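You operate a simulated robot arm through the tools that you are given. There is no shell and no other tool. Be economical: measure what you need, move in short steps, check, and stop when the job is done.

You are at the controls of a simulated robot arm. One attempt, no reset.

TASK
Scrub the crust off the drip plate and drain the basin.
Fine: basket into the basin, brush back in its cup; the drain stays open. Set down upright: wire basket. What is to be rubbed or washed off counts as gone when no trace of it is left.
Where things are to end (x, y in the base frame): wire basket within 25 mm of [200, 170].

It is judged by the outcome, as a careful person would: the job done as asked, and still so three seconds after it is handed in. It fails if anything else is knocked over, pushed out of place, dropped, spilled or broken.

THE ROBOT
A 6-joint arm with a two-finger parallel gripper, fixed in place. Base frame: the origin is at the foot of the arm, x ahead of it, y to its left, z up; the work surface is at about z = 0. Readings come in mm, degrees, newtons and seconds.
With the tool pointing down near the work surface it reaches from about 180 to 460 mm from the base axis. Its first joint turns from -70.0 to 70.0 degrees. Payload 1.9 kg.
The tool frame sits at the grasp point between the pads (the TCP): z along the fingers, y along the line on which they close. The tips reach 23 mm beyond it. Largest opening 94 mm; finger width 38, thickness 10; the body of the gripper, 54 by 96 mm, starts 39 mm behind the TCP.
Orientation is that of the tool frame in the base frame, as a unit quaternion [x, y, z, w]. With the fingers straight down and closing along the base's y, the tool's x points along the base's -x, its y along +y and its z along -z.

THE INTERFACE
- The arm moves only by the tool drive_tool. Its argument "targets" is a list of rows, each a list of 2 entries, a list of its own where there are three numbers: the shift along the tool's x, y, z in cm, then the turn, a rotation vector about the tool's x, y, z in degrees. In form: [[[tx, ty, tz], [rx, ry, rz]], ...]. A call has 1 to 12 rows; each row is the pose to reach, as a shift and turn from the pose commanded when the call began, along the tool's axes at that moment. "jaw" is the finger opening in cm, from 0 to 9.4, set as the call begins (left out, the last holds). Each row takes 0.2 s and may step no farther than 50 mm and 8.6 degrees from the row before; otherwise, or with a gripper value out of range, the whole call is refused. A pose out of reach is approached as far as the arm can. The call stops where the force on the tool passes 90 N (or 10 N more than at its start, if that is more) or the arm is blocked; 0.2 s more then pass. Each finger travels about 108 mm/s and halts on what it meets, pressing with about 39 N; the grip force reading is that of the motor and also rises with nothing between the fingers. The clock runs only during rows and for 0.2 s after the last one: add rows that repeat a pose to give the fingers time. It gives the time, the measured TCP pose, the force on the tool (base axes), the opening and the grip force at its end, in the units of the frame above (readings bear some noise), with the torque about the TCP (base axes, N m) and any sound that the robot's microphone picked up.
- Cameras (640 x 400 px; columns grow to the right, rows downward): "scene" is fixed at [35.8, 329.7, 395.7]; the picture's right is [-0.75, -0.66, 0.00], its down [-0.59, 0.67, -0.44] and it looks along [0.29, -0.33, -0.90] (base axes); focal length 214 px, centre (320, 200). "wrist" rides on the gripper at [87, 16, -74] in the tool frame; the picture's right is [-0.18, 0.98, 0.00], its down [-0.58, -0.11, -0.81] and it looks along [-0.79, -0.15, 0.59] (tool axes); focal length 243 px, centre (320, 200).
- camera(camera): a new picture of that camera. The clock stands still meanwhile.
- pixel_to_xyz(camera, pixels): for up to 12 pixels [column, row] of the newest picture of that camera ("zoom" is the newest enlarged one), the place [x, y, z] in the base frame of the surface seen there, good to about 2 mm, but the place of the scene camera against the robot may be out by one fixed shift of up to 25 mm in any direction. The clock stands still meanwhile.
- zoom(camera, box): a new picture of the part [left, top, right, bottom] of that camera's present view, enlarged. The clock stands still meanwhile.
- finish_job(): hands the job in; it is judged then, once.

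Work in short steps. Measure before you move; look again where a grasp or a placing could have gone wrong, and mend it. You have 80 turns and 54 pictures in all, those below and enlarged ones among them. Open the gripper and draw the arm clear of the work before you hand the job in, unless the task says otherwise; then end with one line.

The tools are called after "Emit:" by a JSON object that holds its "method" and its "body". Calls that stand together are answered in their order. drive_tool: Moves the arm, as the interface text tells. Its arguments: {"type":"object","properties":{"targets":{"type":"array","items":{"type":"array"}},"jaw":{"type":"number"}},"required":["targets"]} The other tools are called the same way: camera (camera) takes a picture; pixel_to_xyz (camera, pixels) gives the place of the surface under pixels of a picture; zoom (camera, box) takes an enlarged picture of a part of a camera's view; finish_job () hands the job in.

At the start:

```text
clock: 0.0
ee_pos: [318.6, 73.6, 304.7]
ee_rot: [0.001, 1.0, 0.001, 0.0]
wrist_force: [0.7, 0.0, -0.3]
wrist_torque: [-0.01, -0.01, 0.02]
finger_gap: 93.9
finger_force: 0.1
```

scene: 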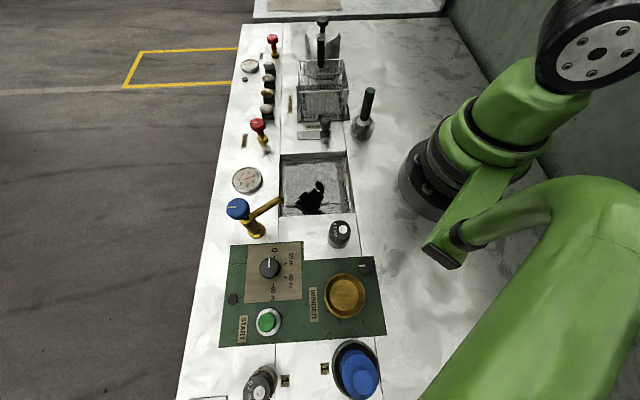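
wrist: 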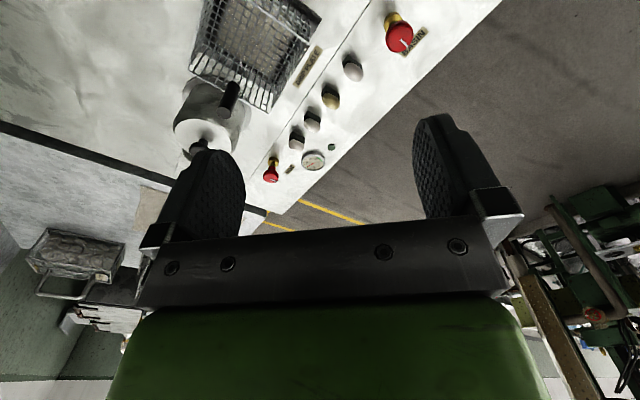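

The scene shows a basin with a dark patch near (310,195), a wire basket near (322,100) and a brush in a cup near (365,115). I'll enlarge these regions.

Emit:
{"method": "zoom", "body": {"camera": "scene", "box": [220, 0, 420, 125]}}

Emit:
{"method": "zoom", "body": {"camera": "scene", "box": [220, 125, 420, 250]}}

Emit:
{"method": "zoom", "body": {"camera": "scene", "box": [180, 230, 420, 400]}}

Emit:
{"method": "pixel_to_xyz", "body": {"camera": "scene", "pixels": [[310, 195], [290, 170], [340, 165], [340, 240], [367, 95], [360, 128], [322, 45], [325, 125], [238, 208], [275, 200], [248, 180], [258, 125]]}}

```text
3.20 times, centred on (320, 62) of scene
```

zoom: 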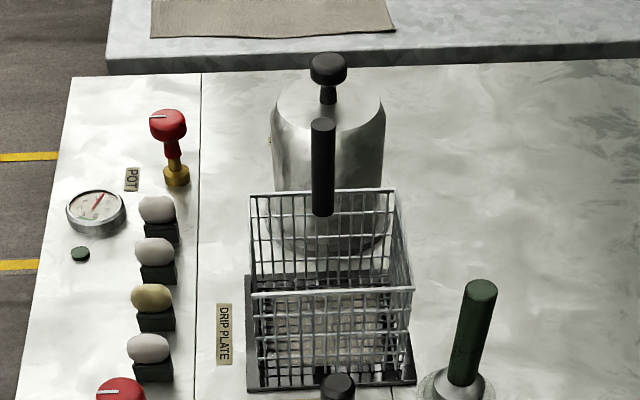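

```text
3.20 times, centred on (320, 188) of scene
```

zoom: 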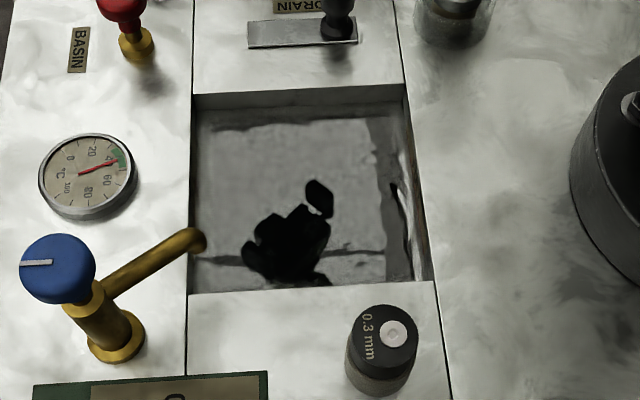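

```text
2.35 times, centred on (300, 315) of scene
```

zoom: 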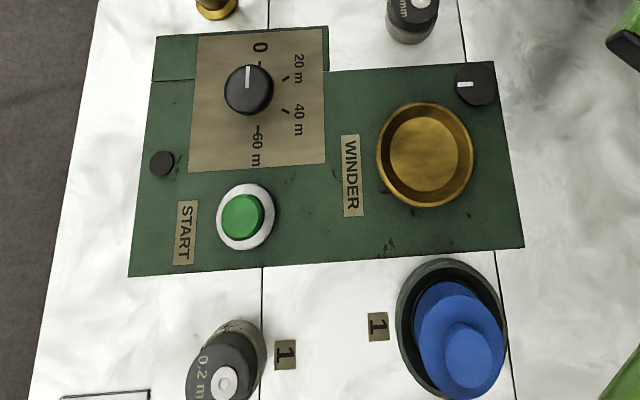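

```text
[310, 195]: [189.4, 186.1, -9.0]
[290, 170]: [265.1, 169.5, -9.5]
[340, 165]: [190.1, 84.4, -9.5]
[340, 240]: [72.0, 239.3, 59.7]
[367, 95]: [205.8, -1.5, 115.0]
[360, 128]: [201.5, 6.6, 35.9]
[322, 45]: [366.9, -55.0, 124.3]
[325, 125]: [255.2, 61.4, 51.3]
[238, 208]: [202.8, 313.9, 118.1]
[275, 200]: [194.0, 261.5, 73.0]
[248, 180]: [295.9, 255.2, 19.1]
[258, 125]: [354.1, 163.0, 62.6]
```

I'll find the camera offset by comparing the same features in the scene and wrist views, such as the red knob, the gauge and the basket corners.

Emit:
{"method": "zoom", "body": {"camera": "wrist", "box": [140, 0, 460, 200]}}

Emit:
{"method": "pixel_to_xyz", "body": {"camera": "wrist", "pixels": [[397, 38], [313, 159], [230, 88], [353, 66], [331, 97], [312, 118], [297, 138], [272, 170], [192, 70], [270, 108], [380, 60], [100, 60]]}}

Emit:
{"method": "pixel_to_xyz", "body": {"camera": "scene", "pixels": [[258, 125], [250, 66], [321, 40], [266, 108], [267, 93], [268, 78], [269, 65], [273, 39], [349, 120], [297, 121], [380, 160], [270, 150]]}}

```text
2.00 times, centred on (300, 100) of wrist
```

zoom: 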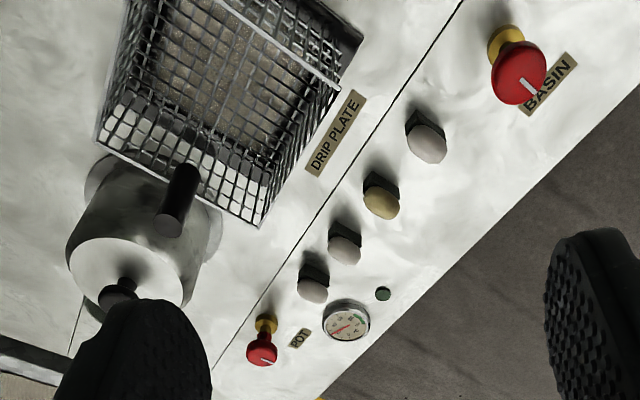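

```text
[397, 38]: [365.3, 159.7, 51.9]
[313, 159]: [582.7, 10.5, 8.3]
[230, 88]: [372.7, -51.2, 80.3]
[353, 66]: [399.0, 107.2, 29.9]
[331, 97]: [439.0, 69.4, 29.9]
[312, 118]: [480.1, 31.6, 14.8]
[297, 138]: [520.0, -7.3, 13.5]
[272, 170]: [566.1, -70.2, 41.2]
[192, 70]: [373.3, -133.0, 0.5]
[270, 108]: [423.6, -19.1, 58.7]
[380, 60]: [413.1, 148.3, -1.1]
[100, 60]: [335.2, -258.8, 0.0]
```

```text
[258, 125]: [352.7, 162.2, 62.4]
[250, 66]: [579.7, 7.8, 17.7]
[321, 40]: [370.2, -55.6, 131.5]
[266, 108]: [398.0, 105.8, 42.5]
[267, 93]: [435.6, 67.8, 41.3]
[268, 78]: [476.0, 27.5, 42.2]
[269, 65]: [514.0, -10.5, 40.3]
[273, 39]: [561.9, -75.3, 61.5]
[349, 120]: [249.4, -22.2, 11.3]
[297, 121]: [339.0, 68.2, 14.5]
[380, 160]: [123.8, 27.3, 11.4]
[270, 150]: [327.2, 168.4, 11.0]
```

Reference comparisons put the scene offset at about (-3, -3, +11), so the true place is the reading plus (3, 3, -11). Next I'll look closely at the drain slide and the basket, and get the basin corners.

Emit:
{"method": "zoom", "body": {"camera": "scene", "box": [280, 90, 360, 140]}}

Emit:
{"method": "pixel_to_xyz", "body": {"camera": "scene", "pixels": [[280, 152], [346, 150], [278, 219], [357, 214], [298, 136], [330, 137], [326, 122], [298, 60], [342, 59], [300, 92], [348, 90], [322, 38]]}}

Emit:
{"method": "pixel_to_xyz", "body": {"camera": "zoom", "pixels": [[365, 245], [350, 270], [140, 360], [140, 385], [250, 365], [650, 200], [380, 350], [100, 250], [60, 200], [420, 230], [300, 150], [380, 300]]}}

```text
8.00 times, centred on (320, 115) of scene
```

zoom: 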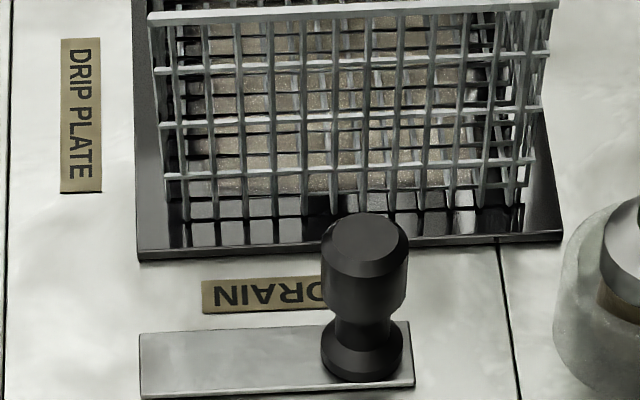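

```text
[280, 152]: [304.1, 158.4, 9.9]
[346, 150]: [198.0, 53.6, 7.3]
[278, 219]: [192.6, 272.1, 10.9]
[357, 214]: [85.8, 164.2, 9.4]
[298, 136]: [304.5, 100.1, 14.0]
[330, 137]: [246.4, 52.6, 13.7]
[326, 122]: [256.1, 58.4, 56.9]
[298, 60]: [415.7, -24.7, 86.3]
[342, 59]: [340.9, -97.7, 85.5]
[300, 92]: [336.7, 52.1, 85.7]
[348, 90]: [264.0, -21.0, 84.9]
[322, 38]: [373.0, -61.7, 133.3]
```

```text
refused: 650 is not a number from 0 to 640
```

The panel axes run at 45° to the base, the drain knob is near true (259, 61) with its top at z≈46, and the basket is centred near (342, -20). I'll rotate 45° and come above the drain knob to look.

Emit:
{"method": "drive_tool", "body": {"targets": [[[1, -0.2, 2.6], [0, 0, 7.5]], [[2, -0.4, 5.2], [0, 0, 15]], [[3, -0.6, 7.8], [0, 0, 22.5]], [[4, -0.8, 10.3], [0, 0, 30]], [[5, -1, 12.9], [0, 0, 37.5]], [[6, -1.2, 15.5], [0, 0, 45]], [[6, -1.2, 15.5], [0, 0, 45]]], "jaw": 5}}

Emit:
{"method": "camera", "body": {"camera": "wrist"}}

Emit:
{"method": "camera", "body": {"camera": "scene"}}

```text
clock: 1.6
ee_pos: [256.7, 62.3, 149.9]
ee_rot: [0.385, 0.923, 0.0, 0.0]
wrist_force: [0.2, 0.3, 0.3]
wrist_torque: [0.01, -0.02, -0.01]
finger_gap: 49.9
finger_force: 0.2
```

```text
46 pictures are left
```

wrist: 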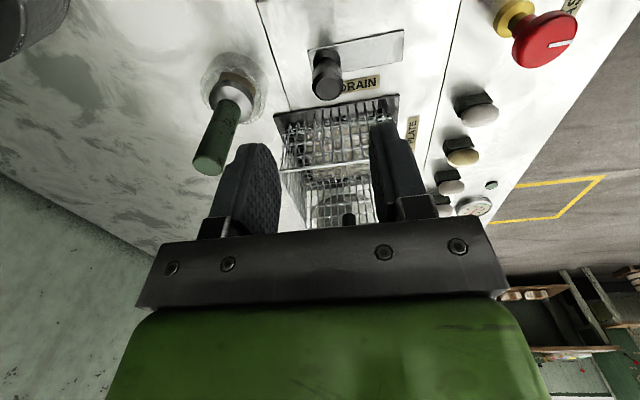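

```text
45 pictures are left
```

scene: 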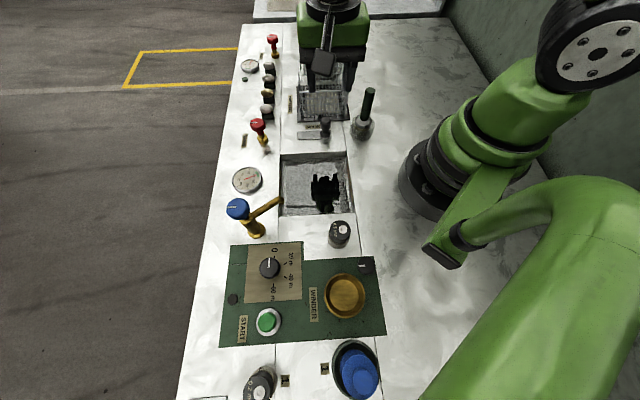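

The wrist view shows the drain knob at (327,78) and the brush at (215,150). I'll measure these in the wrist frame.

Emit:
{"method": "zoom", "body": {"camera": "wrist", "box": [180, 0, 440, 162]}}

Emit:
{"method": "pixel_to_xyz", "body": {"camera": "wrist", "pixels": [[325, 85], [340, 85], [315, 88], [328, 65], [310, 52], [403, 31], [402, 57], [210, 160], [195, 158], [222, 108], [215, 75], [240, 80]]}}

```text
2.46 times, centred on (310, 81) of wrist
```

zoom: 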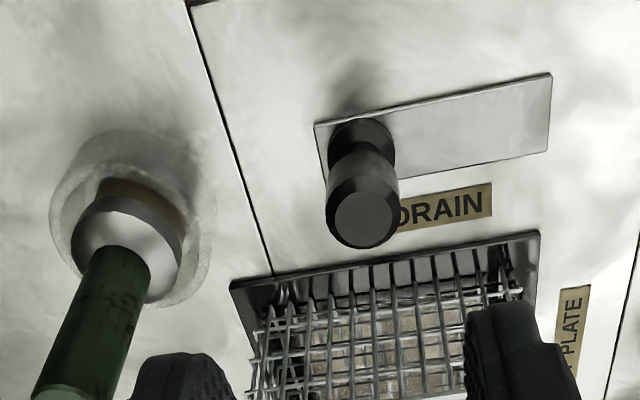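

```text
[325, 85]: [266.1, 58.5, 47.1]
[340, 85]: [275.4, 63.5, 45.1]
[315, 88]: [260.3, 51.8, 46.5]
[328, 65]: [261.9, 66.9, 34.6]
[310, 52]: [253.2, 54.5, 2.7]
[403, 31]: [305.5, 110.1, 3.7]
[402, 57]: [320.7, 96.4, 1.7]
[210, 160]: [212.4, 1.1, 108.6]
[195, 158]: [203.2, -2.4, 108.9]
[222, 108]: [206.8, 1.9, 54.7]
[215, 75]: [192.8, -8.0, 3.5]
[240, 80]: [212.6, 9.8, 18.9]
```

Knob top centre is at about (267, 58, 47) and the slide runs along the 45° line. I'll descend over it to TCP z≈35.

Emit:
{"method": "drive_tool", "body": {"targets": [[[-1.0, 0.4, 3], [0, 0, 0]], [[-1.0, 0.4, 6], [0, 0, 0]], [[-1.0, 0.4, 9], [0, 0, 0]], [[-1.0, 0.4, 11.5], [0, 0, 0]], [[-1.0, 0.4, 11.5], [0, 0, 0]]]}}

Emit:
{"method": "camera", "body": {"camera": "wrist"}}

```text
clock: 2.8
ee_pos: [268.8, 58.8, 34.7]
ee_rot: [0.383, 0.924, 0.001, 0.001]
wrist_force: [0.6, 0.0, -0.4]
wrist_torque: [0.0, -0.01, 0.02]
finger_gap: 50.3
finger_force: 0.0
```

```text
43 pictures are left
```

wrist: 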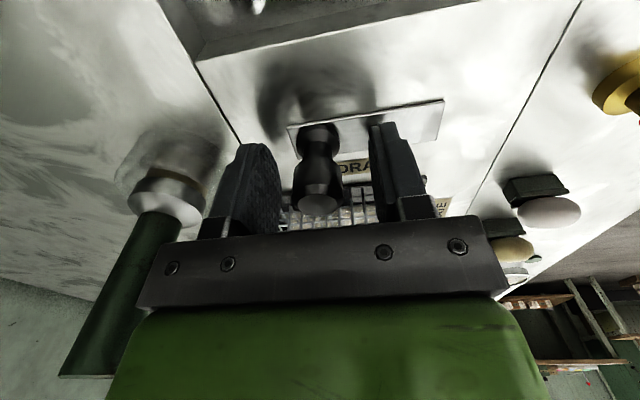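

The knob sits between the fingers, so I'll close on it.

Emit:
{"method": "drive_tool", "body": {"targets": [[[0, 0, 0], [0, 0, 0]], [[0, 0, 0], [0, 0, 0]], [[0, 0, 0], [0, 0, 0]]], "jaw": 1.2}}

Emit:
{"method": "drive_tool", "body": {"targets": [[[0, 0.5, 0], [0, 0, 0]], [[0, 1, 0], [0, 0, 0]], [[0, 1.5, 0], [0, 0, 0]]]}}

Emit:
{"method": "camera", "body": {"camera": "scene"}}

```text
clock: 3.6
ee_pos: [268.9, 58.9, 34.2]
ee_rot: [0.384, 0.923, 0.001, 0.0]
wrist_force: [-1.3, 1.4, -12.8]
wrist_torque: [-0.12, -0.14, 0.06]
finger_gap: 23.5
finger_force: 45.2
```

```text
clock: 4.4
ee_pos: [280.0, 69.9, 33.9]
ee_rot: [0.384, 0.923, 0.001, 0.001]
wrist_force: [-3.2, 2.4, 13.0]
wrist_torque: [0.02, 0.02, -0.1]
finger_gap: 23.1
finger_force: 44.6
```

```text
42 pictures are left
```

scene: 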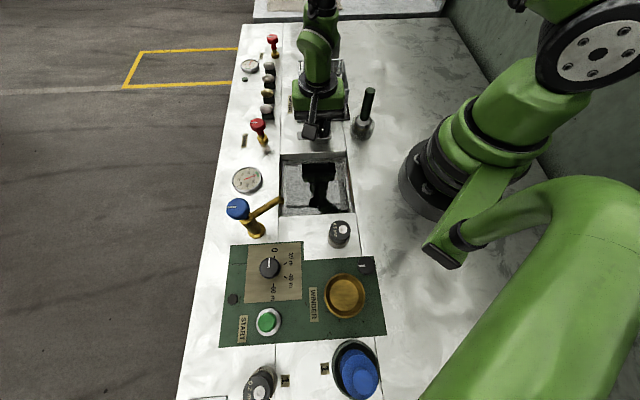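

It slides easily. I'll continue along +u in small steps until it resists.

Emit:
{"method": "drive_tool", "body": {"targets": [[[0, 0.5, 0], [0, 0, 0]], [[0, 1, 0], [0, 0, 0]], [[0, 1.5, 0], [0, 0, 0]], [[0, 2, 0], [0, 0, 0]], [[0, 2.5, 0], [0, 0, 0]]]}}

Emit:
{"method": "camera", "body": {"camera": "wrist"}}

```text
clock: 5.6
ee_pos: [291.3, 82.7, 33.5]
ee_rot: [0.386, 0.922, -0.005, -0.006]
wrist_force: [-32.9, -65.2, 38.7]
wrist_torque: [0.39, -0.12, 0.09]
finger_gap: 23.8
finger_force: 45.0
```

```text
41 pictures are left
```

wrist: 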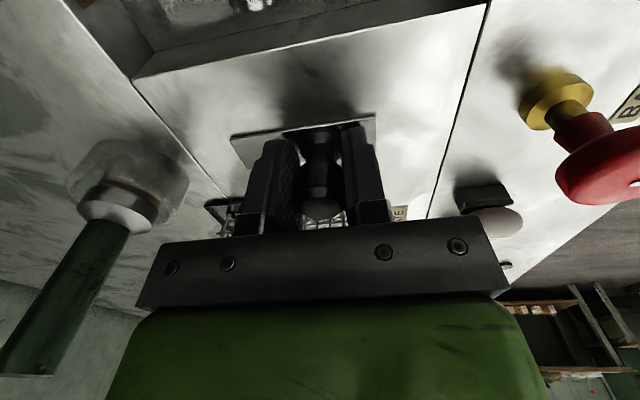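

The slide hit its end stop after about 32 mm. I'll relax the push, open the jaw, rise and see whether it stays open.

Emit:
{"method": "drive_tool", "body": {"targets": [[[0, -0.7, 0], [0, 0, 0]], [[0, -0.7, 0], [0, 0, 0]]]}}

Emit:
{"method": "drive_tool", "body": {"targets": [[[0, 0, 0], [0, 0, 0]], [[0, 0, 0], [0, 0, 0]], [[0, 0, -4], [0, 0, 0]], [[0, 0, -8], [0, 0, 0]], [[0, 0, -12], [0, 0, 0]], [[0, 0, -16], [0, 0, 0]]], "jaw": 5}}

Emit:
{"method": "camera", "body": {"camera": "scene"}}

Emit:
{"method": "camera", "body": {"camera": "wrist"}}

Emit:
{"method": "pixel_to_xyz", "body": {"camera": "scene", "pixels": [[295, 190], [315, 190], [335, 175], [300, 205], [318, 128], [318, 120]]}}

```text
clock: 6.2
ee_pos: [291.0, 81.4, 33.9]
ee_rot: [0.381, 0.925, 0.001, -0.001]
wrist_force: [-1.7, 2.7, -39.3]
wrist_torque: [-0.27, -0.32, 0.14]
finger_gap: 23.7
finger_force: 45.0
```

```text
clock: 7.6
ee_pos: [291.1, 78.8, 193.5]
ee_rot: [0.383, 0.924, 0.0, 0.0]
wrist_force: [-0.6, -0.1, 0.4]
wrist_torque: [0.01, 0.02, -0.02]
finger_gap: 49.9
finger_force: 0.0
```

```text
40 pictures are left
```

scene: 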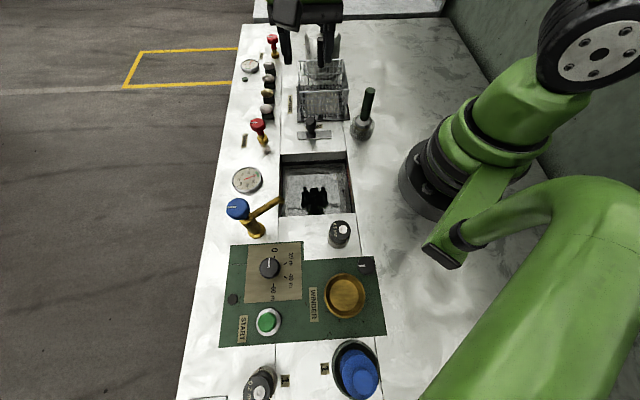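

```text
39 pictures are left
```

wrist: 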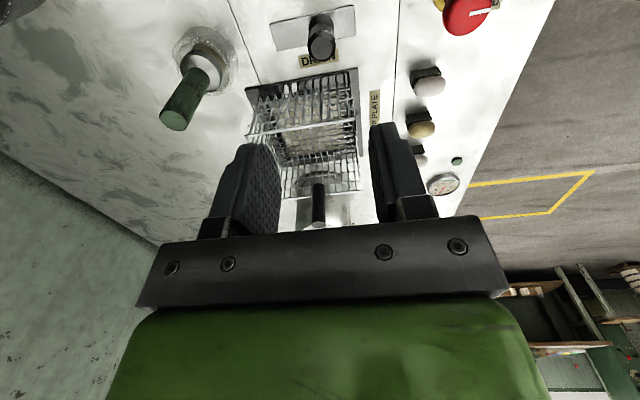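

```text
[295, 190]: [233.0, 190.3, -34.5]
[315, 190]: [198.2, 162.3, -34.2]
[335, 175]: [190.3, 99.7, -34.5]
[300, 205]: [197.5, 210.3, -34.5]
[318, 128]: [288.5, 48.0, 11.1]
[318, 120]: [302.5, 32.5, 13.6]
```

The slide stayed put and the water level has already dropped 25 mm. Next I'll inspect the basket handle and pot.

Emit:
{"method": "zoom", "body": {"camera": "wrist", "box": [230, 60, 390, 240]}}

Emit:
{"method": "pixel_to_xyz", "body": {"camera": "wrist", "pixels": [[319, 222], [313, 218], [325, 218], [319, 190], [319, 200], [300, 210], [340, 215], [247, 130], [357, 121], [284, 195], [360, 189], [319, 208]]}}

Emit:
{"method": "zoom", "body": {"camera": "scene", "box": [270, 0, 370, 63]}}

Emit:
{"method": "pixel_to_xyz", "body": {"camera": "scene", "pixels": [[321, 40], [321, 48], [321, 65], [318, 40], [324, 40], [336, 38], [338, 35], [335, 50], [325, 70], [310, 60]]}}

```text
2.22 times, centred on (310, 150) of wrist
```

zoom: 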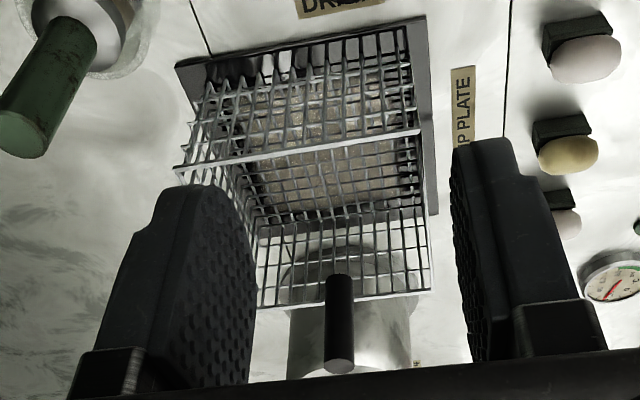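

```text
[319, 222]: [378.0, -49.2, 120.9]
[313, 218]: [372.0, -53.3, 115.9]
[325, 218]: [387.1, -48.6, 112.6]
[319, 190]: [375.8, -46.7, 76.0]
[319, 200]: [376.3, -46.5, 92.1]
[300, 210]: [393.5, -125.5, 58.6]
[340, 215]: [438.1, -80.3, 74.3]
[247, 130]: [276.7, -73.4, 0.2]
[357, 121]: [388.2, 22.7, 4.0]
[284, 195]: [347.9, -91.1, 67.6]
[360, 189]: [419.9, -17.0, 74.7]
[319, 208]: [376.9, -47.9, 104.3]
```

```text
6.35 times, centred on (320, 32) of scene
```

zoom: 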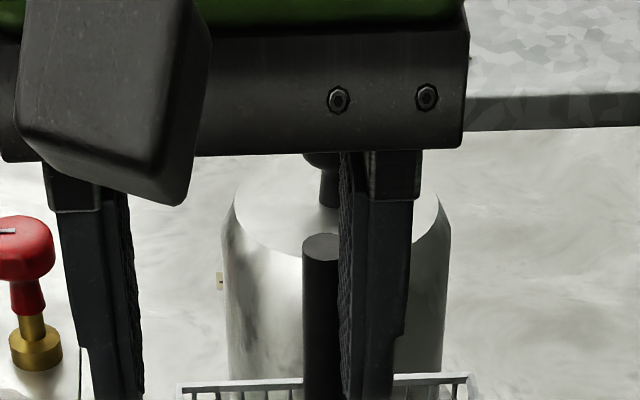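

```text
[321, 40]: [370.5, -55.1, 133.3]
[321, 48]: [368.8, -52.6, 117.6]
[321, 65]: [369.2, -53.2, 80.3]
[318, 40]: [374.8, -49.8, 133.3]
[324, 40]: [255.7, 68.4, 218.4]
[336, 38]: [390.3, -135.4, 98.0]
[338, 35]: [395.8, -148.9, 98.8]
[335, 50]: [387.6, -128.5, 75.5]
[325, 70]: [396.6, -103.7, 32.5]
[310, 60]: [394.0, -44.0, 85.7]
```

The handle is a post at about (380, -52), z 75–121, on the far rim, and the pot is about 45 mm beyond it. I'll turn the gripper -90° so it closes across the panel depth, and move above the handle.

Emit:
{"method": "drive_tool", "body": {"targets": [[[-1.4, -0.28, -0.14], [0, 0, -8.2]], [[-2.8, -0.55, -0.3], [0, 0, -16.4]], [[-4.2, -0.83, -0.4], [0, 0, -24.5]], [[-5.6, -1.1, -0.55], [0, 0, -32.7]], [[-7, -1.4, -0.7], [0, 0, -40.9]], [[-8.4, -1.66, -0.8], [0, 0, -49.1]], [[-9.8, -1.9, -0.95], [0, 0, -57.3]], [[-11.3, -2.2, -1.1], [0, 0, -65.5]], [[-12.7, -2.5, -1.2], [0, 0, -73.6]], [[-14.1, -2.8, -1.4], [0, 0, -81.8]], [[-15.5, -3.04, -1.5], [0, 0, -90]], [[-15.5, -3.04, -1.5], [0, 0, -90]]], "jaw": 5}}

Emit:
{"method": "camera", "body": {"camera": "wrist"}}

Emit:
{"method": "camera", "body": {"camera": "scene"}}

Emit:
{"method": "pixel_to_xyz", "body": {"camera": "scene", "pixels": [[283, 199], [278, 200], [270, 205], [295, 190], [315, 190], [335, 175], [338, 40], [345, 228]]}}

```text
clock: 10.2
ee_pos: [377.8, -50.0, 208.6]
ee_rot: [-0.383, 0.924, 0.001, 0.0]
wrist_force: [-0.1, -0.2, 0.2]
wrist_torque: [0.01, 0.04, -0.02]
finger_gap: 50.1
finger_force: 0.0
```

```text
36 pictures are left
```

wrist: 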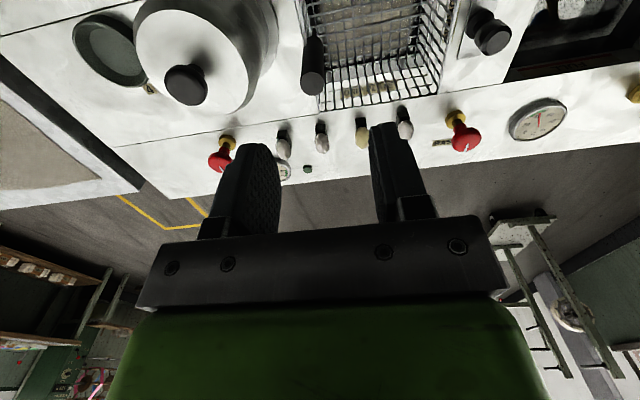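

```text
35 pictures are left
```

scene: 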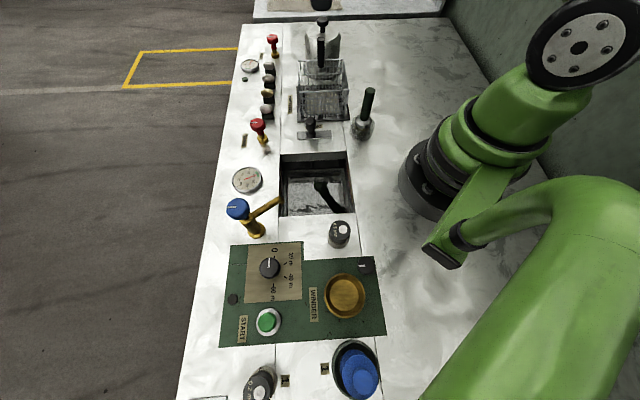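

```text
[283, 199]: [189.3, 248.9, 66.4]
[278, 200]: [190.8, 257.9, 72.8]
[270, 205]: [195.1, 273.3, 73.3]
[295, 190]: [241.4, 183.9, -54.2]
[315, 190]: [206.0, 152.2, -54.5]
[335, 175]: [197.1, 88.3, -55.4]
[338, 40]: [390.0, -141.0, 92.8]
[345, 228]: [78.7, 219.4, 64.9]
```

Now I'll measure the handle precisely from this side, plus the pot knob and basket rim corners.

Emit:
{"method": "zoom", "body": {"camera": "wrist", "box": [130, 0, 530, 120]}}

Emit:
{"method": "pixel_to_xyz", "body": {"camera": "wrist", "pixels": [[313, 85], [304, 83], [322, 83], [313, 60], [313, 42], [185, 85], [437, 98], [320, 108], [460, 3], [270, 60], [135, 50], [490, 40]]}}

```text
1.60 times, centred on (330, 60) of wrist
```

zoom: 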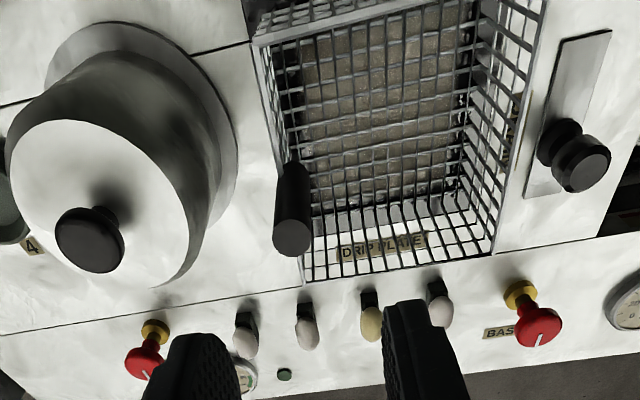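

```text
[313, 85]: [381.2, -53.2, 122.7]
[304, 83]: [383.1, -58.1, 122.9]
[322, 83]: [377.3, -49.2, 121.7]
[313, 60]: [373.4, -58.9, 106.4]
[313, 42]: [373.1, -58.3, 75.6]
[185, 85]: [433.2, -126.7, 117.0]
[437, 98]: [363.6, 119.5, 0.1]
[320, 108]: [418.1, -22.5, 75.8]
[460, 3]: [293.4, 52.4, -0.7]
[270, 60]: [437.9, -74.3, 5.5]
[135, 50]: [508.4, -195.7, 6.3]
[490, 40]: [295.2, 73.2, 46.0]
```

Handle axis is at about (379.5, -53.3). I'll align, narrow the jaw to 4 cm and descend to TCP z≈102 (tips 79, above the rim at 75).

Emit:
{"method": "drive_tool", "body": {"targets": [[[0.1, -0.35, 2], [0, 0, 0]], [[0.1, -0.35, 5], [0, 0, 0]], [[0.1, -0.35, 8], [0, 0, 0]], [[0.1, -0.35, 10.6], [0, 0, 0]], [[0.1, -0.35, 10.6], [0, 0, 0]]], "jaw": 4}}

Emit:
{"method": "camera", "body": {"camera": "wrist"}}

```text
clock: 11.4
ee_pos: [380.2, -53.6, 104.2]
ee_rot: [-0.382, 0.924, 0.001, 0.001]
wrist_force: [0.5, 0.7, -0.4]
wrist_torque: [-0.01, 0.02, -0.01]
finger_gap: 40.1
finger_force: 0.0
```

```text
33 pictures are left
```

wrist: 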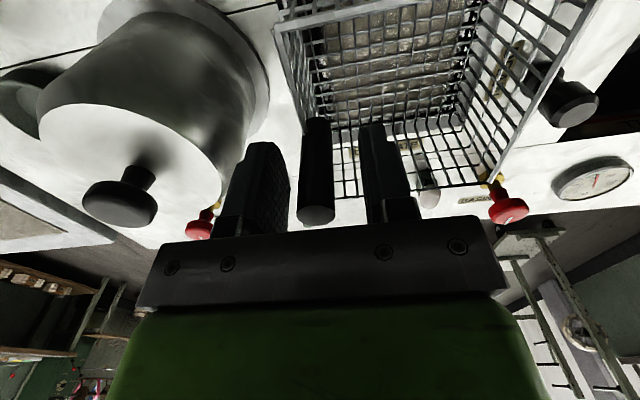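

The handle is between the pads with a clear gap on the pot side. I'll close on it, then lift a little and check.

Emit:
{"method": "drive_tool", "body": {"targets": [[[0, 0, 0.2], [0, 0, 0]], [[0, 0, 0.2], [0, 0, 0]], [[0, 0, 0.2], [0, 0, 0]]], "jaw": 0.6}}

Emit:
{"method": "drive_tool", "body": {"targets": [[[0, 0, -1], [0, 0, 0]], [[0, 0, -2], [0, 0, 0]], [[0, 0, -3], [0, 0, 0]]]}}

Emit:
{"method": "camera", "body": {"camera": "wrist"}}

```text
clock: 12.2
ee_pos: [380.3, -53.2, 102.6]
ee_rot: [-0.382, 0.924, 0.0, 0.001]
wrist_force: [-8.7, -5.1, 26.9]
wrist_torque: [-0.33, 0.64, -0.02]
finger_gap: 16.3
finger_force: 38.8
```

```text
clock: 13.0
ee_pos: [379.4, -52.6, 130.5]
ee_rot: [-0.382, 0.924, 0.0, 0.0]
wrist_force: [0.0, 0.0, -1.5]
wrist_torque: [-0.05, -0.04, 0.01]
finger_gap: 16.2
finger_force: 38.4
```

```text
32 pictures are left
```

wrist: 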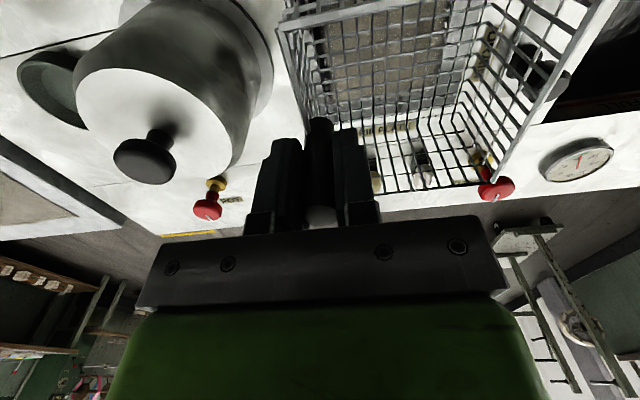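

The basket is lifted level (about 1.5 N). I'll raise it more and carry it over the basin, with its centre aimed at about (198, 165) to clear the spout tip at (192, 252).

Emit:
{"method": "drive_tool", "body": {"targets": [[[0, 0, -2], [0, 0, 0]], [[0, 0, -4], [0, 0, 0]], [[0, 0, -6], [0, 0, 0]], [[-0.34, 2.9, -6], [0, 0, 0]], [[-0.7, 5.8, -6], [0, 0, 0]], [[-1.0, 8.7, -6], [0, 0, 0]], [[-1.4, 11.6, -6], [0, 0, 0]], [[-1.7, 14.5, -6], [0, 0, 0]], [[-2.05, 17.4, -6], [0, 0, 0]], [[-2.4, 20.3, -6], [0, 0, 0]], [[-2.74, 23.2, -6], [0, 0, 0]], [[-2.74, 23.2, -6], [0, 0, 0]]]}}

Emit:
{"method": "camera", "body": {"camera": "scene"}}

Emit:
{"method": "camera", "body": {"camera": "wrist"}}

```text
clock: 15.6
ee_pos: [236.4, 129.9, 191.1]
ee_rot: [-0.382, 0.924, 0.0, 0.0]
wrist_force: [-0.3, -0.1, -0.3]
wrist_torque: [-0.04, -0.07, -0.03]
finger_gap: 16.2
finger_force: 38.9
```

```text
31 pictures are left
```

scene: 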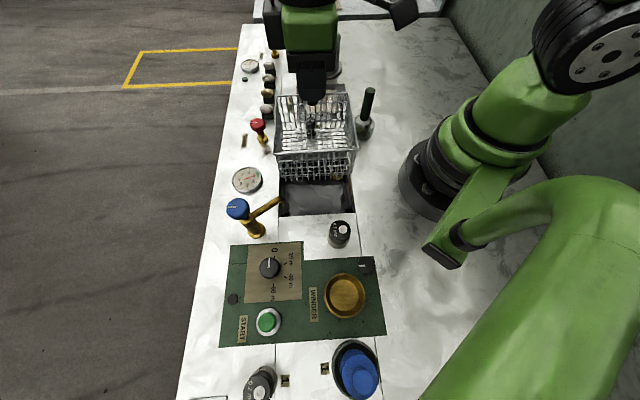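

```text
30 pictures are left
```

wrist: 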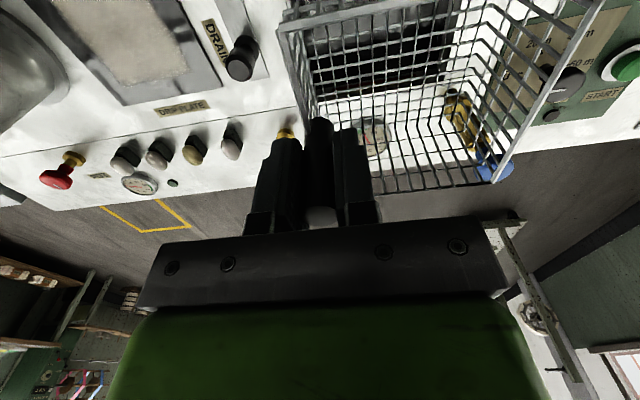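

The basket is over the basin. I'll check the basin floor and the basket's position before lowering.

Emit:
{"method": "zoom", "body": {"camera": "scene", "box": [250, 80, 390, 240]}}

Emit:
{"method": "pixel_to_xyz", "body": {"camera": "scene", "pixels": [[310, 205], [295, 205], [335, 205], [275, 152], [357, 150], [279, 95], [347, 94], [279, 180], [353, 178], [283, 199]]}}

Emit:
{"method": "pixel_to_xyz", "body": {"camera": "wrist", "pixels": [[280, 32], [495, 182], [348, 183], [370, 75]]}}

```text
2.50 times, centred on (320, 160) of scene
```

zoom: 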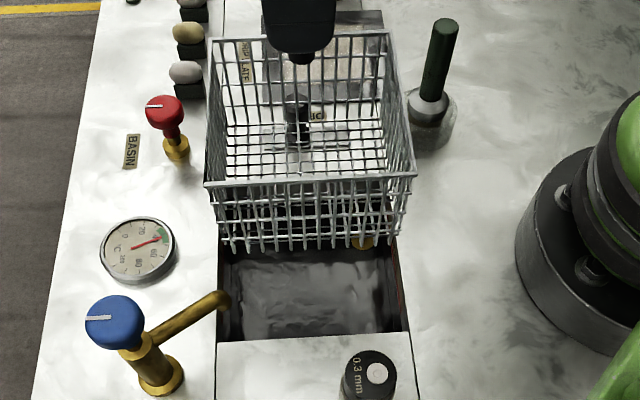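

```text
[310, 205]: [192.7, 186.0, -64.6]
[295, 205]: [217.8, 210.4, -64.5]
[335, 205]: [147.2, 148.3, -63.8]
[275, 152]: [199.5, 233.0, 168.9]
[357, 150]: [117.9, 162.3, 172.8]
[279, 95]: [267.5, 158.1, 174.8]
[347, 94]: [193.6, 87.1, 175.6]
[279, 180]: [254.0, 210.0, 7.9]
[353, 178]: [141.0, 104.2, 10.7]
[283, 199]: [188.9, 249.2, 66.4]
```

```text
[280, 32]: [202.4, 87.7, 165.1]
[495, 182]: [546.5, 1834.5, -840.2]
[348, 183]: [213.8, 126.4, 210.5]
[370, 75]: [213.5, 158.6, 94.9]
```

Rim centre is at (198, 163), the floor reads true z≈-76, and the spout clears the front wall by about 10 mm. I'll lower to bottom z≈-50, then look.

Emit:
{"method": "drive_tool", "body": {"targets": [[[0, 0, 2.5], [0, 0, 0]], [[0, 0, 5], [0, 0, 0]], [[0, 0, 7.5], [0, 0, 0]], [[0, 0, 9.5], [0, 0, 0]], [[0, 0, 11.5], [0, 0, 0]], [[0, 0, 13], [0, 0, 0]], [[0, 0, 14.5], [0, 0, 0]]]}}

Emit:
{"method": "zoom", "body": {"camera": "scene", "box": [240, 90, 400, 250]}}

```text
clock: 17.2
ee_pos: [237.8, 130.9, 46.4]
ee_rot: [-0.381, 0.924, 0.001, 0.001]
wrist_force: [0.6, 0.8, -1.1]
wrist_torque: [-0.03, -0.02, 0.0]
finger_gap: 16.2
finger_force: 38.9
```

```text
2.50 times, centred on (320, 170) of scene
```

zoom: 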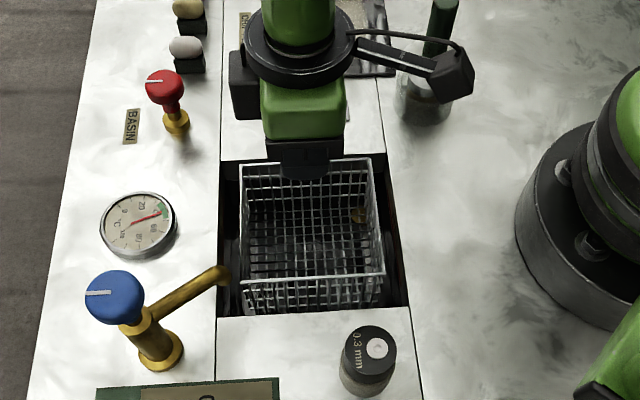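

The basket is inside the basin with clearance all round. I'll lower gently toward the floor.

Emit:
{"method": "drive_tool", "body": {"targets": [[[0, 0, 0.6], [0, 0, 0]], [[0, 0, 1.2], [0, 0, 0]], [[0, 0, 1.7], [0, 0, 0]], [[0, 0, 2.0], [0, 0, 0]]]}}

Emit:
{"method": "drive_tool", "body": {"targets": [[[0, 0, 0.2], [0, 0, 0]], [[0, 0, 0.4], [0, 0, 0]]]}}

```text
clock: 18.2
ee_pos: [236.4, 130.2, 26.6]
ee_rot: [-0.382, 0.924, 0.001, 0.002]
wrist_force: [-0.3, 0.8, -1.5]
wrist_torque: [-0.02, -0.04, 0.01]
finger_gap: 16.0
finger_force: 38.5
```

```text
clock: 18.8
ee_pos: [235.9, 131.4, 23.8]
ee_rot: [-0.381, 0.925, 0.0, 0.001]
wrist_force: [1.1, -12.9, 33.7]
wrist_torque: [-0.02, 0.01, -0.01]
finger_gap: 16.6
finger_force: 38.9
```

Contact with the floor at TCP z≈24. I'll ease up 1.5 mm, open slightly to avoid the basin edge, and rise.

Emit:
{"method": "drive_tool", "body": {"targets": [[[0, 0, -0.15], [0, 0, 0]], [[0, 0, -0.15], [0, 0, 0]]]}}

Emit:
{"method": "drive_tool", "body": {"targets": [[[0, 0, 0], [0, 0, 0]], [[0, 0, 0], [0, 0, 0]], [[0, 0, -2], [0, 0, 0]], [[0, 0, -5], [0, 0, 0]], [[0, 0, -9], [0, 0, 0]], [[0, 0, -13], [0, 0, 0]], [[0, 0, -17], [0, 0, 0]]], "jaw": 2.5}}

Emit:
{"method": "camera", "body": {"camera": "wrist"}}

Emit:
{"method": "zoom", "body": {"camera": "scene", "box": [240, 60, 400, 240]}}

```text
clock: 19.4
ee_pos: [236.1, 131.1, 22.1]
ee_rot: [-0.383, 0.924, 0.0, -0.001]
wrist_force: [0.5, 2.1, 1.1]
wrist_torque: [0.16, -0.19, 0.02]
finger_gap: 16.3
finger_force: 38.7
```

```text
clock: 21.0
ee_pos: [236.0, 130.1, 191.9]
ee_rot: [-0.382, 0.924, -0.001, 0.0]
wrist_force: [-0.4, 0.2, 0.2]
wrist_torque: [0.0, -0.02, -0.02]
finger_gap: 24.9
finger_force: 0.0
```

```text
27 pictures are left
```

wrist: 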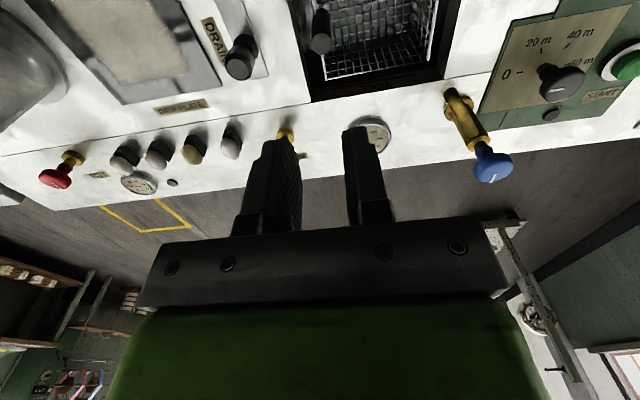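

```text
2.22 times, centred on (320, 150) of scene
```

zoom: 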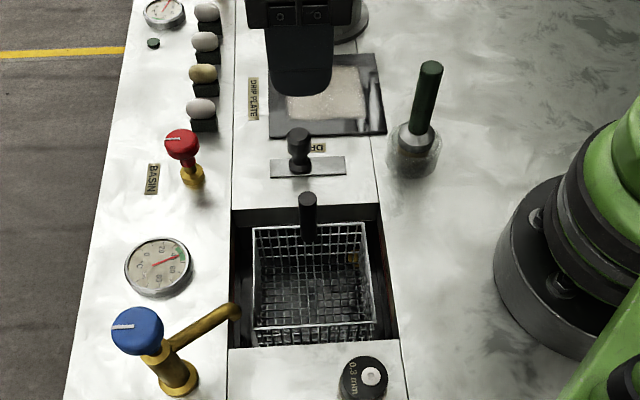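

The basket stands upright in the empty basin. Now I'll measure the crust extent, the plate and the brush.

Emit:
{"method": "pixel_to_xyz", "body": {"camera": "wrist", "pixels": [[80, 30], [150, 15], [170, 80], [120, 102], [105, 60], [220, 88], [125, 115], [140, 60]]}}

Emit:
{"method": "zoom", "body": {"camera": "scene", "box": [280, 60, 400, 150]}}

Emit:
{"method": "pixel_to_xyz", "body": {"camera": "zoom", "pixels": [[480, 80], [505, 80], [456, 80], [478, 150], [455, 200], [455, 225], [420, 210], [500, 210], [135, 220], [312, 225], [300, 120], [280, 90]]}}

```text
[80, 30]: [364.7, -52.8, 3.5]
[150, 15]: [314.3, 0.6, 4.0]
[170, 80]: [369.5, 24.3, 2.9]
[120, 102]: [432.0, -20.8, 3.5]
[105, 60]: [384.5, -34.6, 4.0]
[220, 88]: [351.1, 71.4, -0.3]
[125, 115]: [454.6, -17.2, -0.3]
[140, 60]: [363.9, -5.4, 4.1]
```

```text
4.44 times, centred on (340, 105) of scene
```

zoom: 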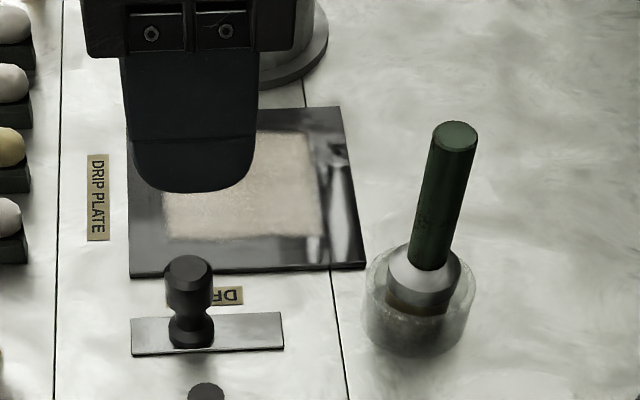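

```text
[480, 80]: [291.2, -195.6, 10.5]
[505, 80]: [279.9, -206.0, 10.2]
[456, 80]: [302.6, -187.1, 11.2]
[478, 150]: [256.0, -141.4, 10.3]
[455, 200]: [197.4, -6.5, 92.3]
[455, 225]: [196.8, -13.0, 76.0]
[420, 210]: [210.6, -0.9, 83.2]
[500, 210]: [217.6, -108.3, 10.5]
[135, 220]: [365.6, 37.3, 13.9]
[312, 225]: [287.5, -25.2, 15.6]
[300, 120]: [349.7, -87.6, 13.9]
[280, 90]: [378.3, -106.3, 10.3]
```

Crust patch is roughly 80 mm square on the plate (z≈4). I'll move above the brush at about (209, -1) to locate its axis.

Emit:
{"method": "drive_tool", "body": {"targets": [[[2.2, -1.5, 0], [0, 0, 0]], [[4.4, -3, 0], [0, 0, 0]], [[6.7, -4.4, 0], [0, 0, 0]], [[8.9, -5.9, 0], [0, 0, 0]], [[11.2, -7.35, 0], [0, 0, 0]], [[11.2, -7.35, 0], [0, 0, 0]]], "jaw": 5}}

Emit:
{"method": "camera", "body": {"camera": "wrist"}}

Emit:
{"method": "zoom", "body": {"camera": "scene", "box": [280, 60, 380, 130]}}

Emit:
{"method": "pixel_to_xyz", "body": {"camera": "zoom", "pixels": [[150, 225], [165, 210], [350, 230], [375, 270], [130, 280], [90, 60], [100, 295], [150, 80], [330, 100]]}}

```text
clock: 22.4
ee_pos: [208.7, -1.6, 192.5]
ee_rot: [-0.382, 0.924, 0.0, 0.002]
wrist_force: [-0.2, -0.1, -0.7]
wrist_torque: [0.03, 0.02, 0.0]
finger_gap: 50.1
finger_force: 0.1
```

```text
24 pictures are left
```

wrist: 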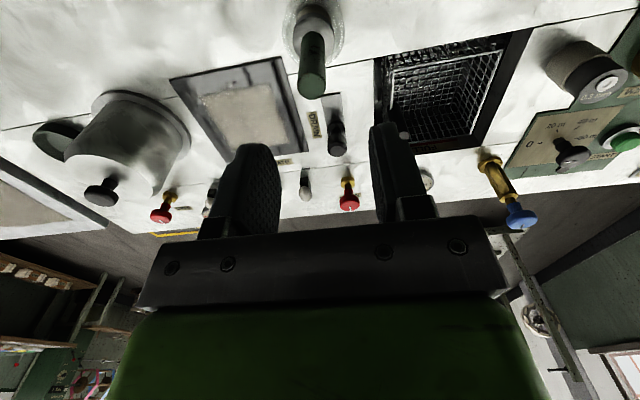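

```text
5.71 times, centred on (330, 95) of scene
```

zoom: 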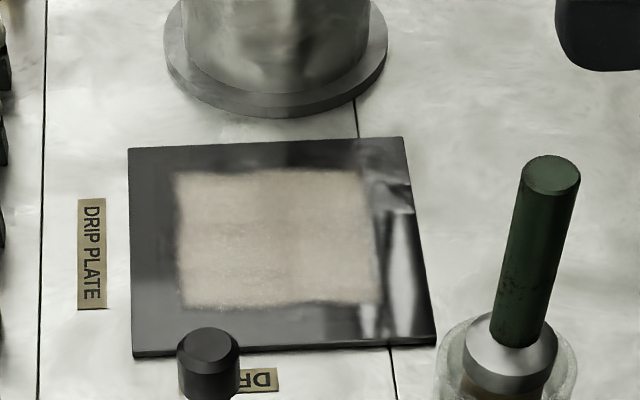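

```text
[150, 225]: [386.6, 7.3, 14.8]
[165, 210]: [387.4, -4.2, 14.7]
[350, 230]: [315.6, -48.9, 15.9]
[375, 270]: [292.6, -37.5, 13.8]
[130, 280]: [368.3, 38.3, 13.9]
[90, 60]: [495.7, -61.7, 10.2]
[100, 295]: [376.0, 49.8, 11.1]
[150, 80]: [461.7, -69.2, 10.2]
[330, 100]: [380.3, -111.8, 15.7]
```

Now I'll read the crust corners, plate corners and brush axis.

Emit:
{"method": "pixel_to_xyz", "body": {"camera": "zoom", "pixels": [[178, 175], [360, 173], [381, 300], [185, 305], [130, 150], [401, 140], [434, 342], [134, 355], [275, 240]]}}

Emit:
{"method": "pixel_to_xyz", "body": {"camera": "wrist", "pixels": [[311, 88], [302, 84], [321, 84], [313, 60], [314, 40], [302, 45], [325, 42], [313, 25], [285, 30], [345, 30], [313, 55], [285, 5]]}}

Emit:
{"method": "zoom", "body": {"camera": "wrist", "box": [240, 0, 400, 110]}}

```text
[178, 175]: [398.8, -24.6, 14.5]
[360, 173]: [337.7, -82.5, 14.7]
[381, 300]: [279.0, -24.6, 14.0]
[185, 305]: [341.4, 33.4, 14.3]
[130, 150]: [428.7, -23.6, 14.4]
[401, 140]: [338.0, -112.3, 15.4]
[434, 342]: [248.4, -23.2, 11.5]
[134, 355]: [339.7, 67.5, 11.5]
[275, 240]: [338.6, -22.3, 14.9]
```

```text
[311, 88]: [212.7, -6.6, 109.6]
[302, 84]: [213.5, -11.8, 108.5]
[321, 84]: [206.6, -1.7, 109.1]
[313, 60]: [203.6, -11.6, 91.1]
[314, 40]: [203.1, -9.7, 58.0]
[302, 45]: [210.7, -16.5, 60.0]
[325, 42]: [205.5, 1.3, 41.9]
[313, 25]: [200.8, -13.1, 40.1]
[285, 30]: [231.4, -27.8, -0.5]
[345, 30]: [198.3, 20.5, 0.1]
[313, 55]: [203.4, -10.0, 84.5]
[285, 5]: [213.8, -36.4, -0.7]
```

```text
3.64 times, centred on (320, 55) of wrist
```

zoom: 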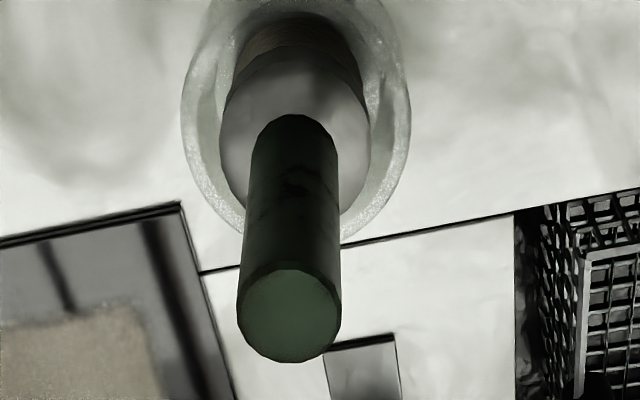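

Brush axis is at about (210, -5.5), with the handle spanning z 60–109 and the crust spanning ±42 mm about (342, -21). I'll descend onto the handle with TCP z≈87.

Emit:
{"method": "drive_tool", "body": {"targets": [[[0.18, -0.37, 3], [0, 0, 0]], [[0.18, -0.37, 6], [0, 0, 0]], [[0.18, -0.37, 9], [0, 0, 0]], [[0.18, -0.37, 10.5], [0, 0, 0]], [[0.18, -0.37, 10.5], [0, 0, 0]]], "jaw": 4.5}}

Emit:
{"method": "camera", "body": {"camera": "wrist"}}

```text
clock: 23.6
ee_pos: [210.9, -5.4, 89.2]
ee_rot: [-0.381, 0.924, 0.0, 0.0]
wrist_force: [-0.2, 1.0, 0.7]
wrist_torque: [-0.01, 0.02, 0.02]
finger_gap: 45.0
finger_force: 0.0
```

```text
21 pictures are left
```

wrist: 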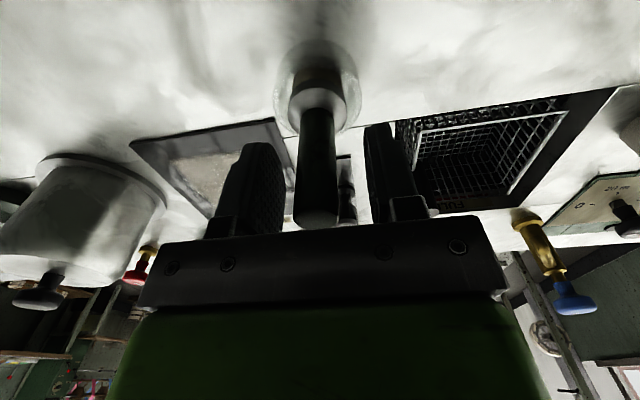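

The handle is centred between the pads, so I'll close and lift straight up.

Emit:
{"method": "drive_tool", "body": {"targets": [[[0, 0, 0.2], [0, 0, 0]], [[0, 0, 0.2], [0, 0, 0]], [[0, 0, 0.2], [0, 0, 0]]], "jaw": 0.6}}

Emit:
{"method": "drive_tool", "body": {"targets": [[[0, 0, -1.5], [0, 0, 0]], [[0, 0, -3], [0, 0, 0]], [[0, 0, -4.5], [0, 0, 0]], [[0, 0, -6], [0, 0, 0]], [[0, 0, -8], [0, 0, 0]]]}}

Emit:
{"method": "camera", "body": {"camera": "scene"}}

Emit:
{"method": "camera", "body": {"camera": "wrist"}}

```text
clock: 24.4
ee_pos: [210.6, -5.4, 87.1]
ee_rot: [-0.381, 0.924, 0.0, 0.001]
wrist_force: [-1.9, 5.1, 35.1]
wrist_torque: [0.41, 0.28, -0.02]
finger_gap: 18.9
finger_force: 38.9
```

```text
clock: 25.6
ee_pos: [210.7, -4.8, 166.6]
ee_rot: [-0.382, 0.924, 0.001, 0.0]
wrist_force: [0.6, 0.8, -1.9]
wrist_torque: [-0.05, -0.03, -0.02]
finger_gap: 19.0
finger_force: 38.6
```

```text
20 pictures are left
```

scene: 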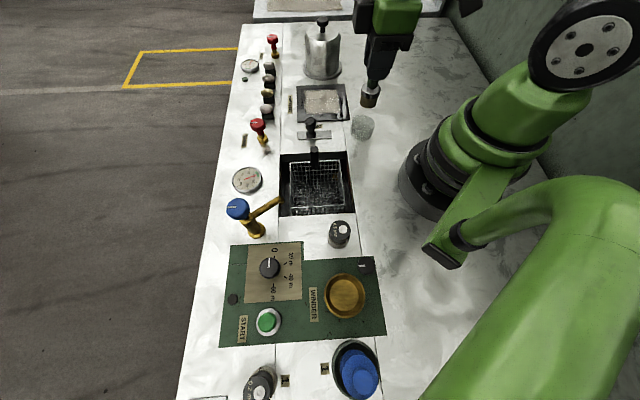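

```text
19 pictures are left
```

wrist: 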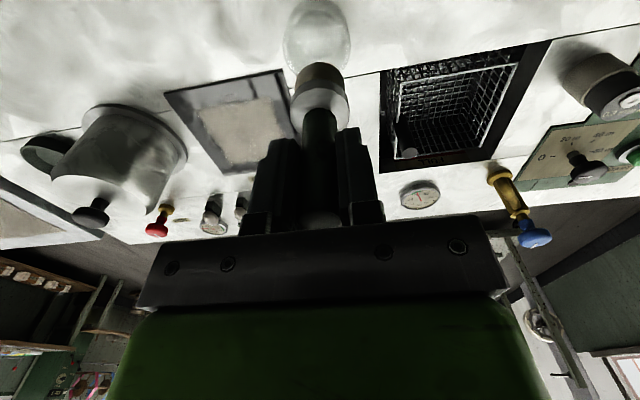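

The brush is out of the cup. I'll look at its head and cup to get bristle length and the cup centre.

Emit:
{"method": "zoom", "body": {"camera": "scene", "box": [330, 60, 410, 145]}}

Emit:
{"method": "pixel_to_xyz", "body": {"camera": "zoom", "pixels": [[305, 220], [300, 190], [280, 210], [330, 215], [265, 400], [190, 290], [350, 290], [260, 300], [265, 275], [265, 340], [310, 225], [305, 212]]}}

```text
4.71 times, centred on (370, 102) of scene
```

zoom: 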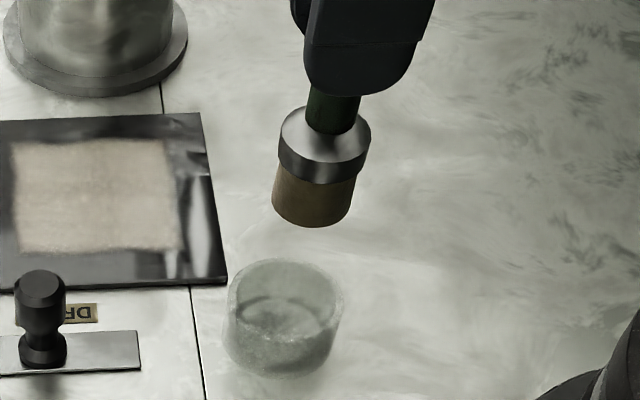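

```text
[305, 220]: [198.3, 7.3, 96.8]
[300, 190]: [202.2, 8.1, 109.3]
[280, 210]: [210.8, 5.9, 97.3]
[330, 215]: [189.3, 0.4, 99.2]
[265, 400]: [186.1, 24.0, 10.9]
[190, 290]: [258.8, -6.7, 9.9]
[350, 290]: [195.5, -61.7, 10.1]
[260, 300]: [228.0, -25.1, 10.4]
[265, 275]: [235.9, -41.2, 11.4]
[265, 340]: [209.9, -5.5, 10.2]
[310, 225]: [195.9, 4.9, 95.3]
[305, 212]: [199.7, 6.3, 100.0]
```

Bristle bottom is at about TCP minus 83 and the head is ~27 mm wide. I'll move over the near-right crust corner (283, -21) and come down close.

Emit:
{"method": "drive_tool", "body": {"targets": [[[-1, -1.6, 0], [0, 0, 0]], [[-2, -3.2, 0], [0, 0, 0]], [[-3, -4.7, 0], [0, 0, 0]], [[-3.94, -6.23, 0], [0, 0, 0]], [[-3.94, -6.23, 2.5], [0, 0, 0]], [[-3.94, -6.23, 5], [0, 0, 0]], [[-3.94, -6.23, 7], [0, 0, 0]], [[-3.94, -6.23, 7], [0, 0, 0]]]}}

Emit:
{"method": "drive_tool", "body": {"targets": [[[0, 0, 0.4], [0, 0, 0]], [[0, 0, 0.7], [0, 0, 0]], [[0, 0, 0.85], [0, 0, 0]]]}}

```text
clock: 27.4
ee_pos: [283.3, -20.9, 97.8]
ee_rot: [-0.382, 0.924, 0.0, 0.0]
wrist_force: [-1.2, -0.2, -0.6]
wrist_torque: [0.01, 0.01, 0.0]
finger_gap: 19.0
finger_force: 38.5
```

```text
clock: 28.2
ee_pos: [281.3, -20.1, 87.8]
ee_rot: [-0.382, 0.924, 0.001, 0.001]
wrist_force: [-0.6, -0.7, -1.0]
wrist_torque: [0.01, 0.0, -0.03]
finger_gap: 19.0
finger_force: 38.9
```

No contact yet at TCP z≈88, so I'll go down in 1 mm steps.

Emit:
{"method": "drive_tool", "body": {"targets": [[[0, 0, 0.1], [0, 0, 0]], [[0, 0, 0.2], [0, 0, 0]]]}}

Emit:
{"method": "drive_tool", "body": {"targets": [[[0, 0, 0.1], [0, 0, 0]]]}}

```text
clock: 28.8
ee_pos: [282.4, -21.1, 86.1]
ee_rot: [-0.382, 0.924, 0.0, 0.001]
wrist_force: [-8.9, 6.9, 42.4]
wrist_torque: [0.55, 0.54, -0.03]
finger_gap: 19.2
finger_force: 39.2
```

```text
clock: 29.2
ee_pos: [281.4, -22.0, 85.7]
ee_rot: [-0.382, 0.924, 0.0, 0.001]
wrist_force: [-7.0, 7.6, 42.8]
wrist_torque: [0.6, 0.47, -0.01]
finger_gap: 19.2
finger_force: 39.1
```

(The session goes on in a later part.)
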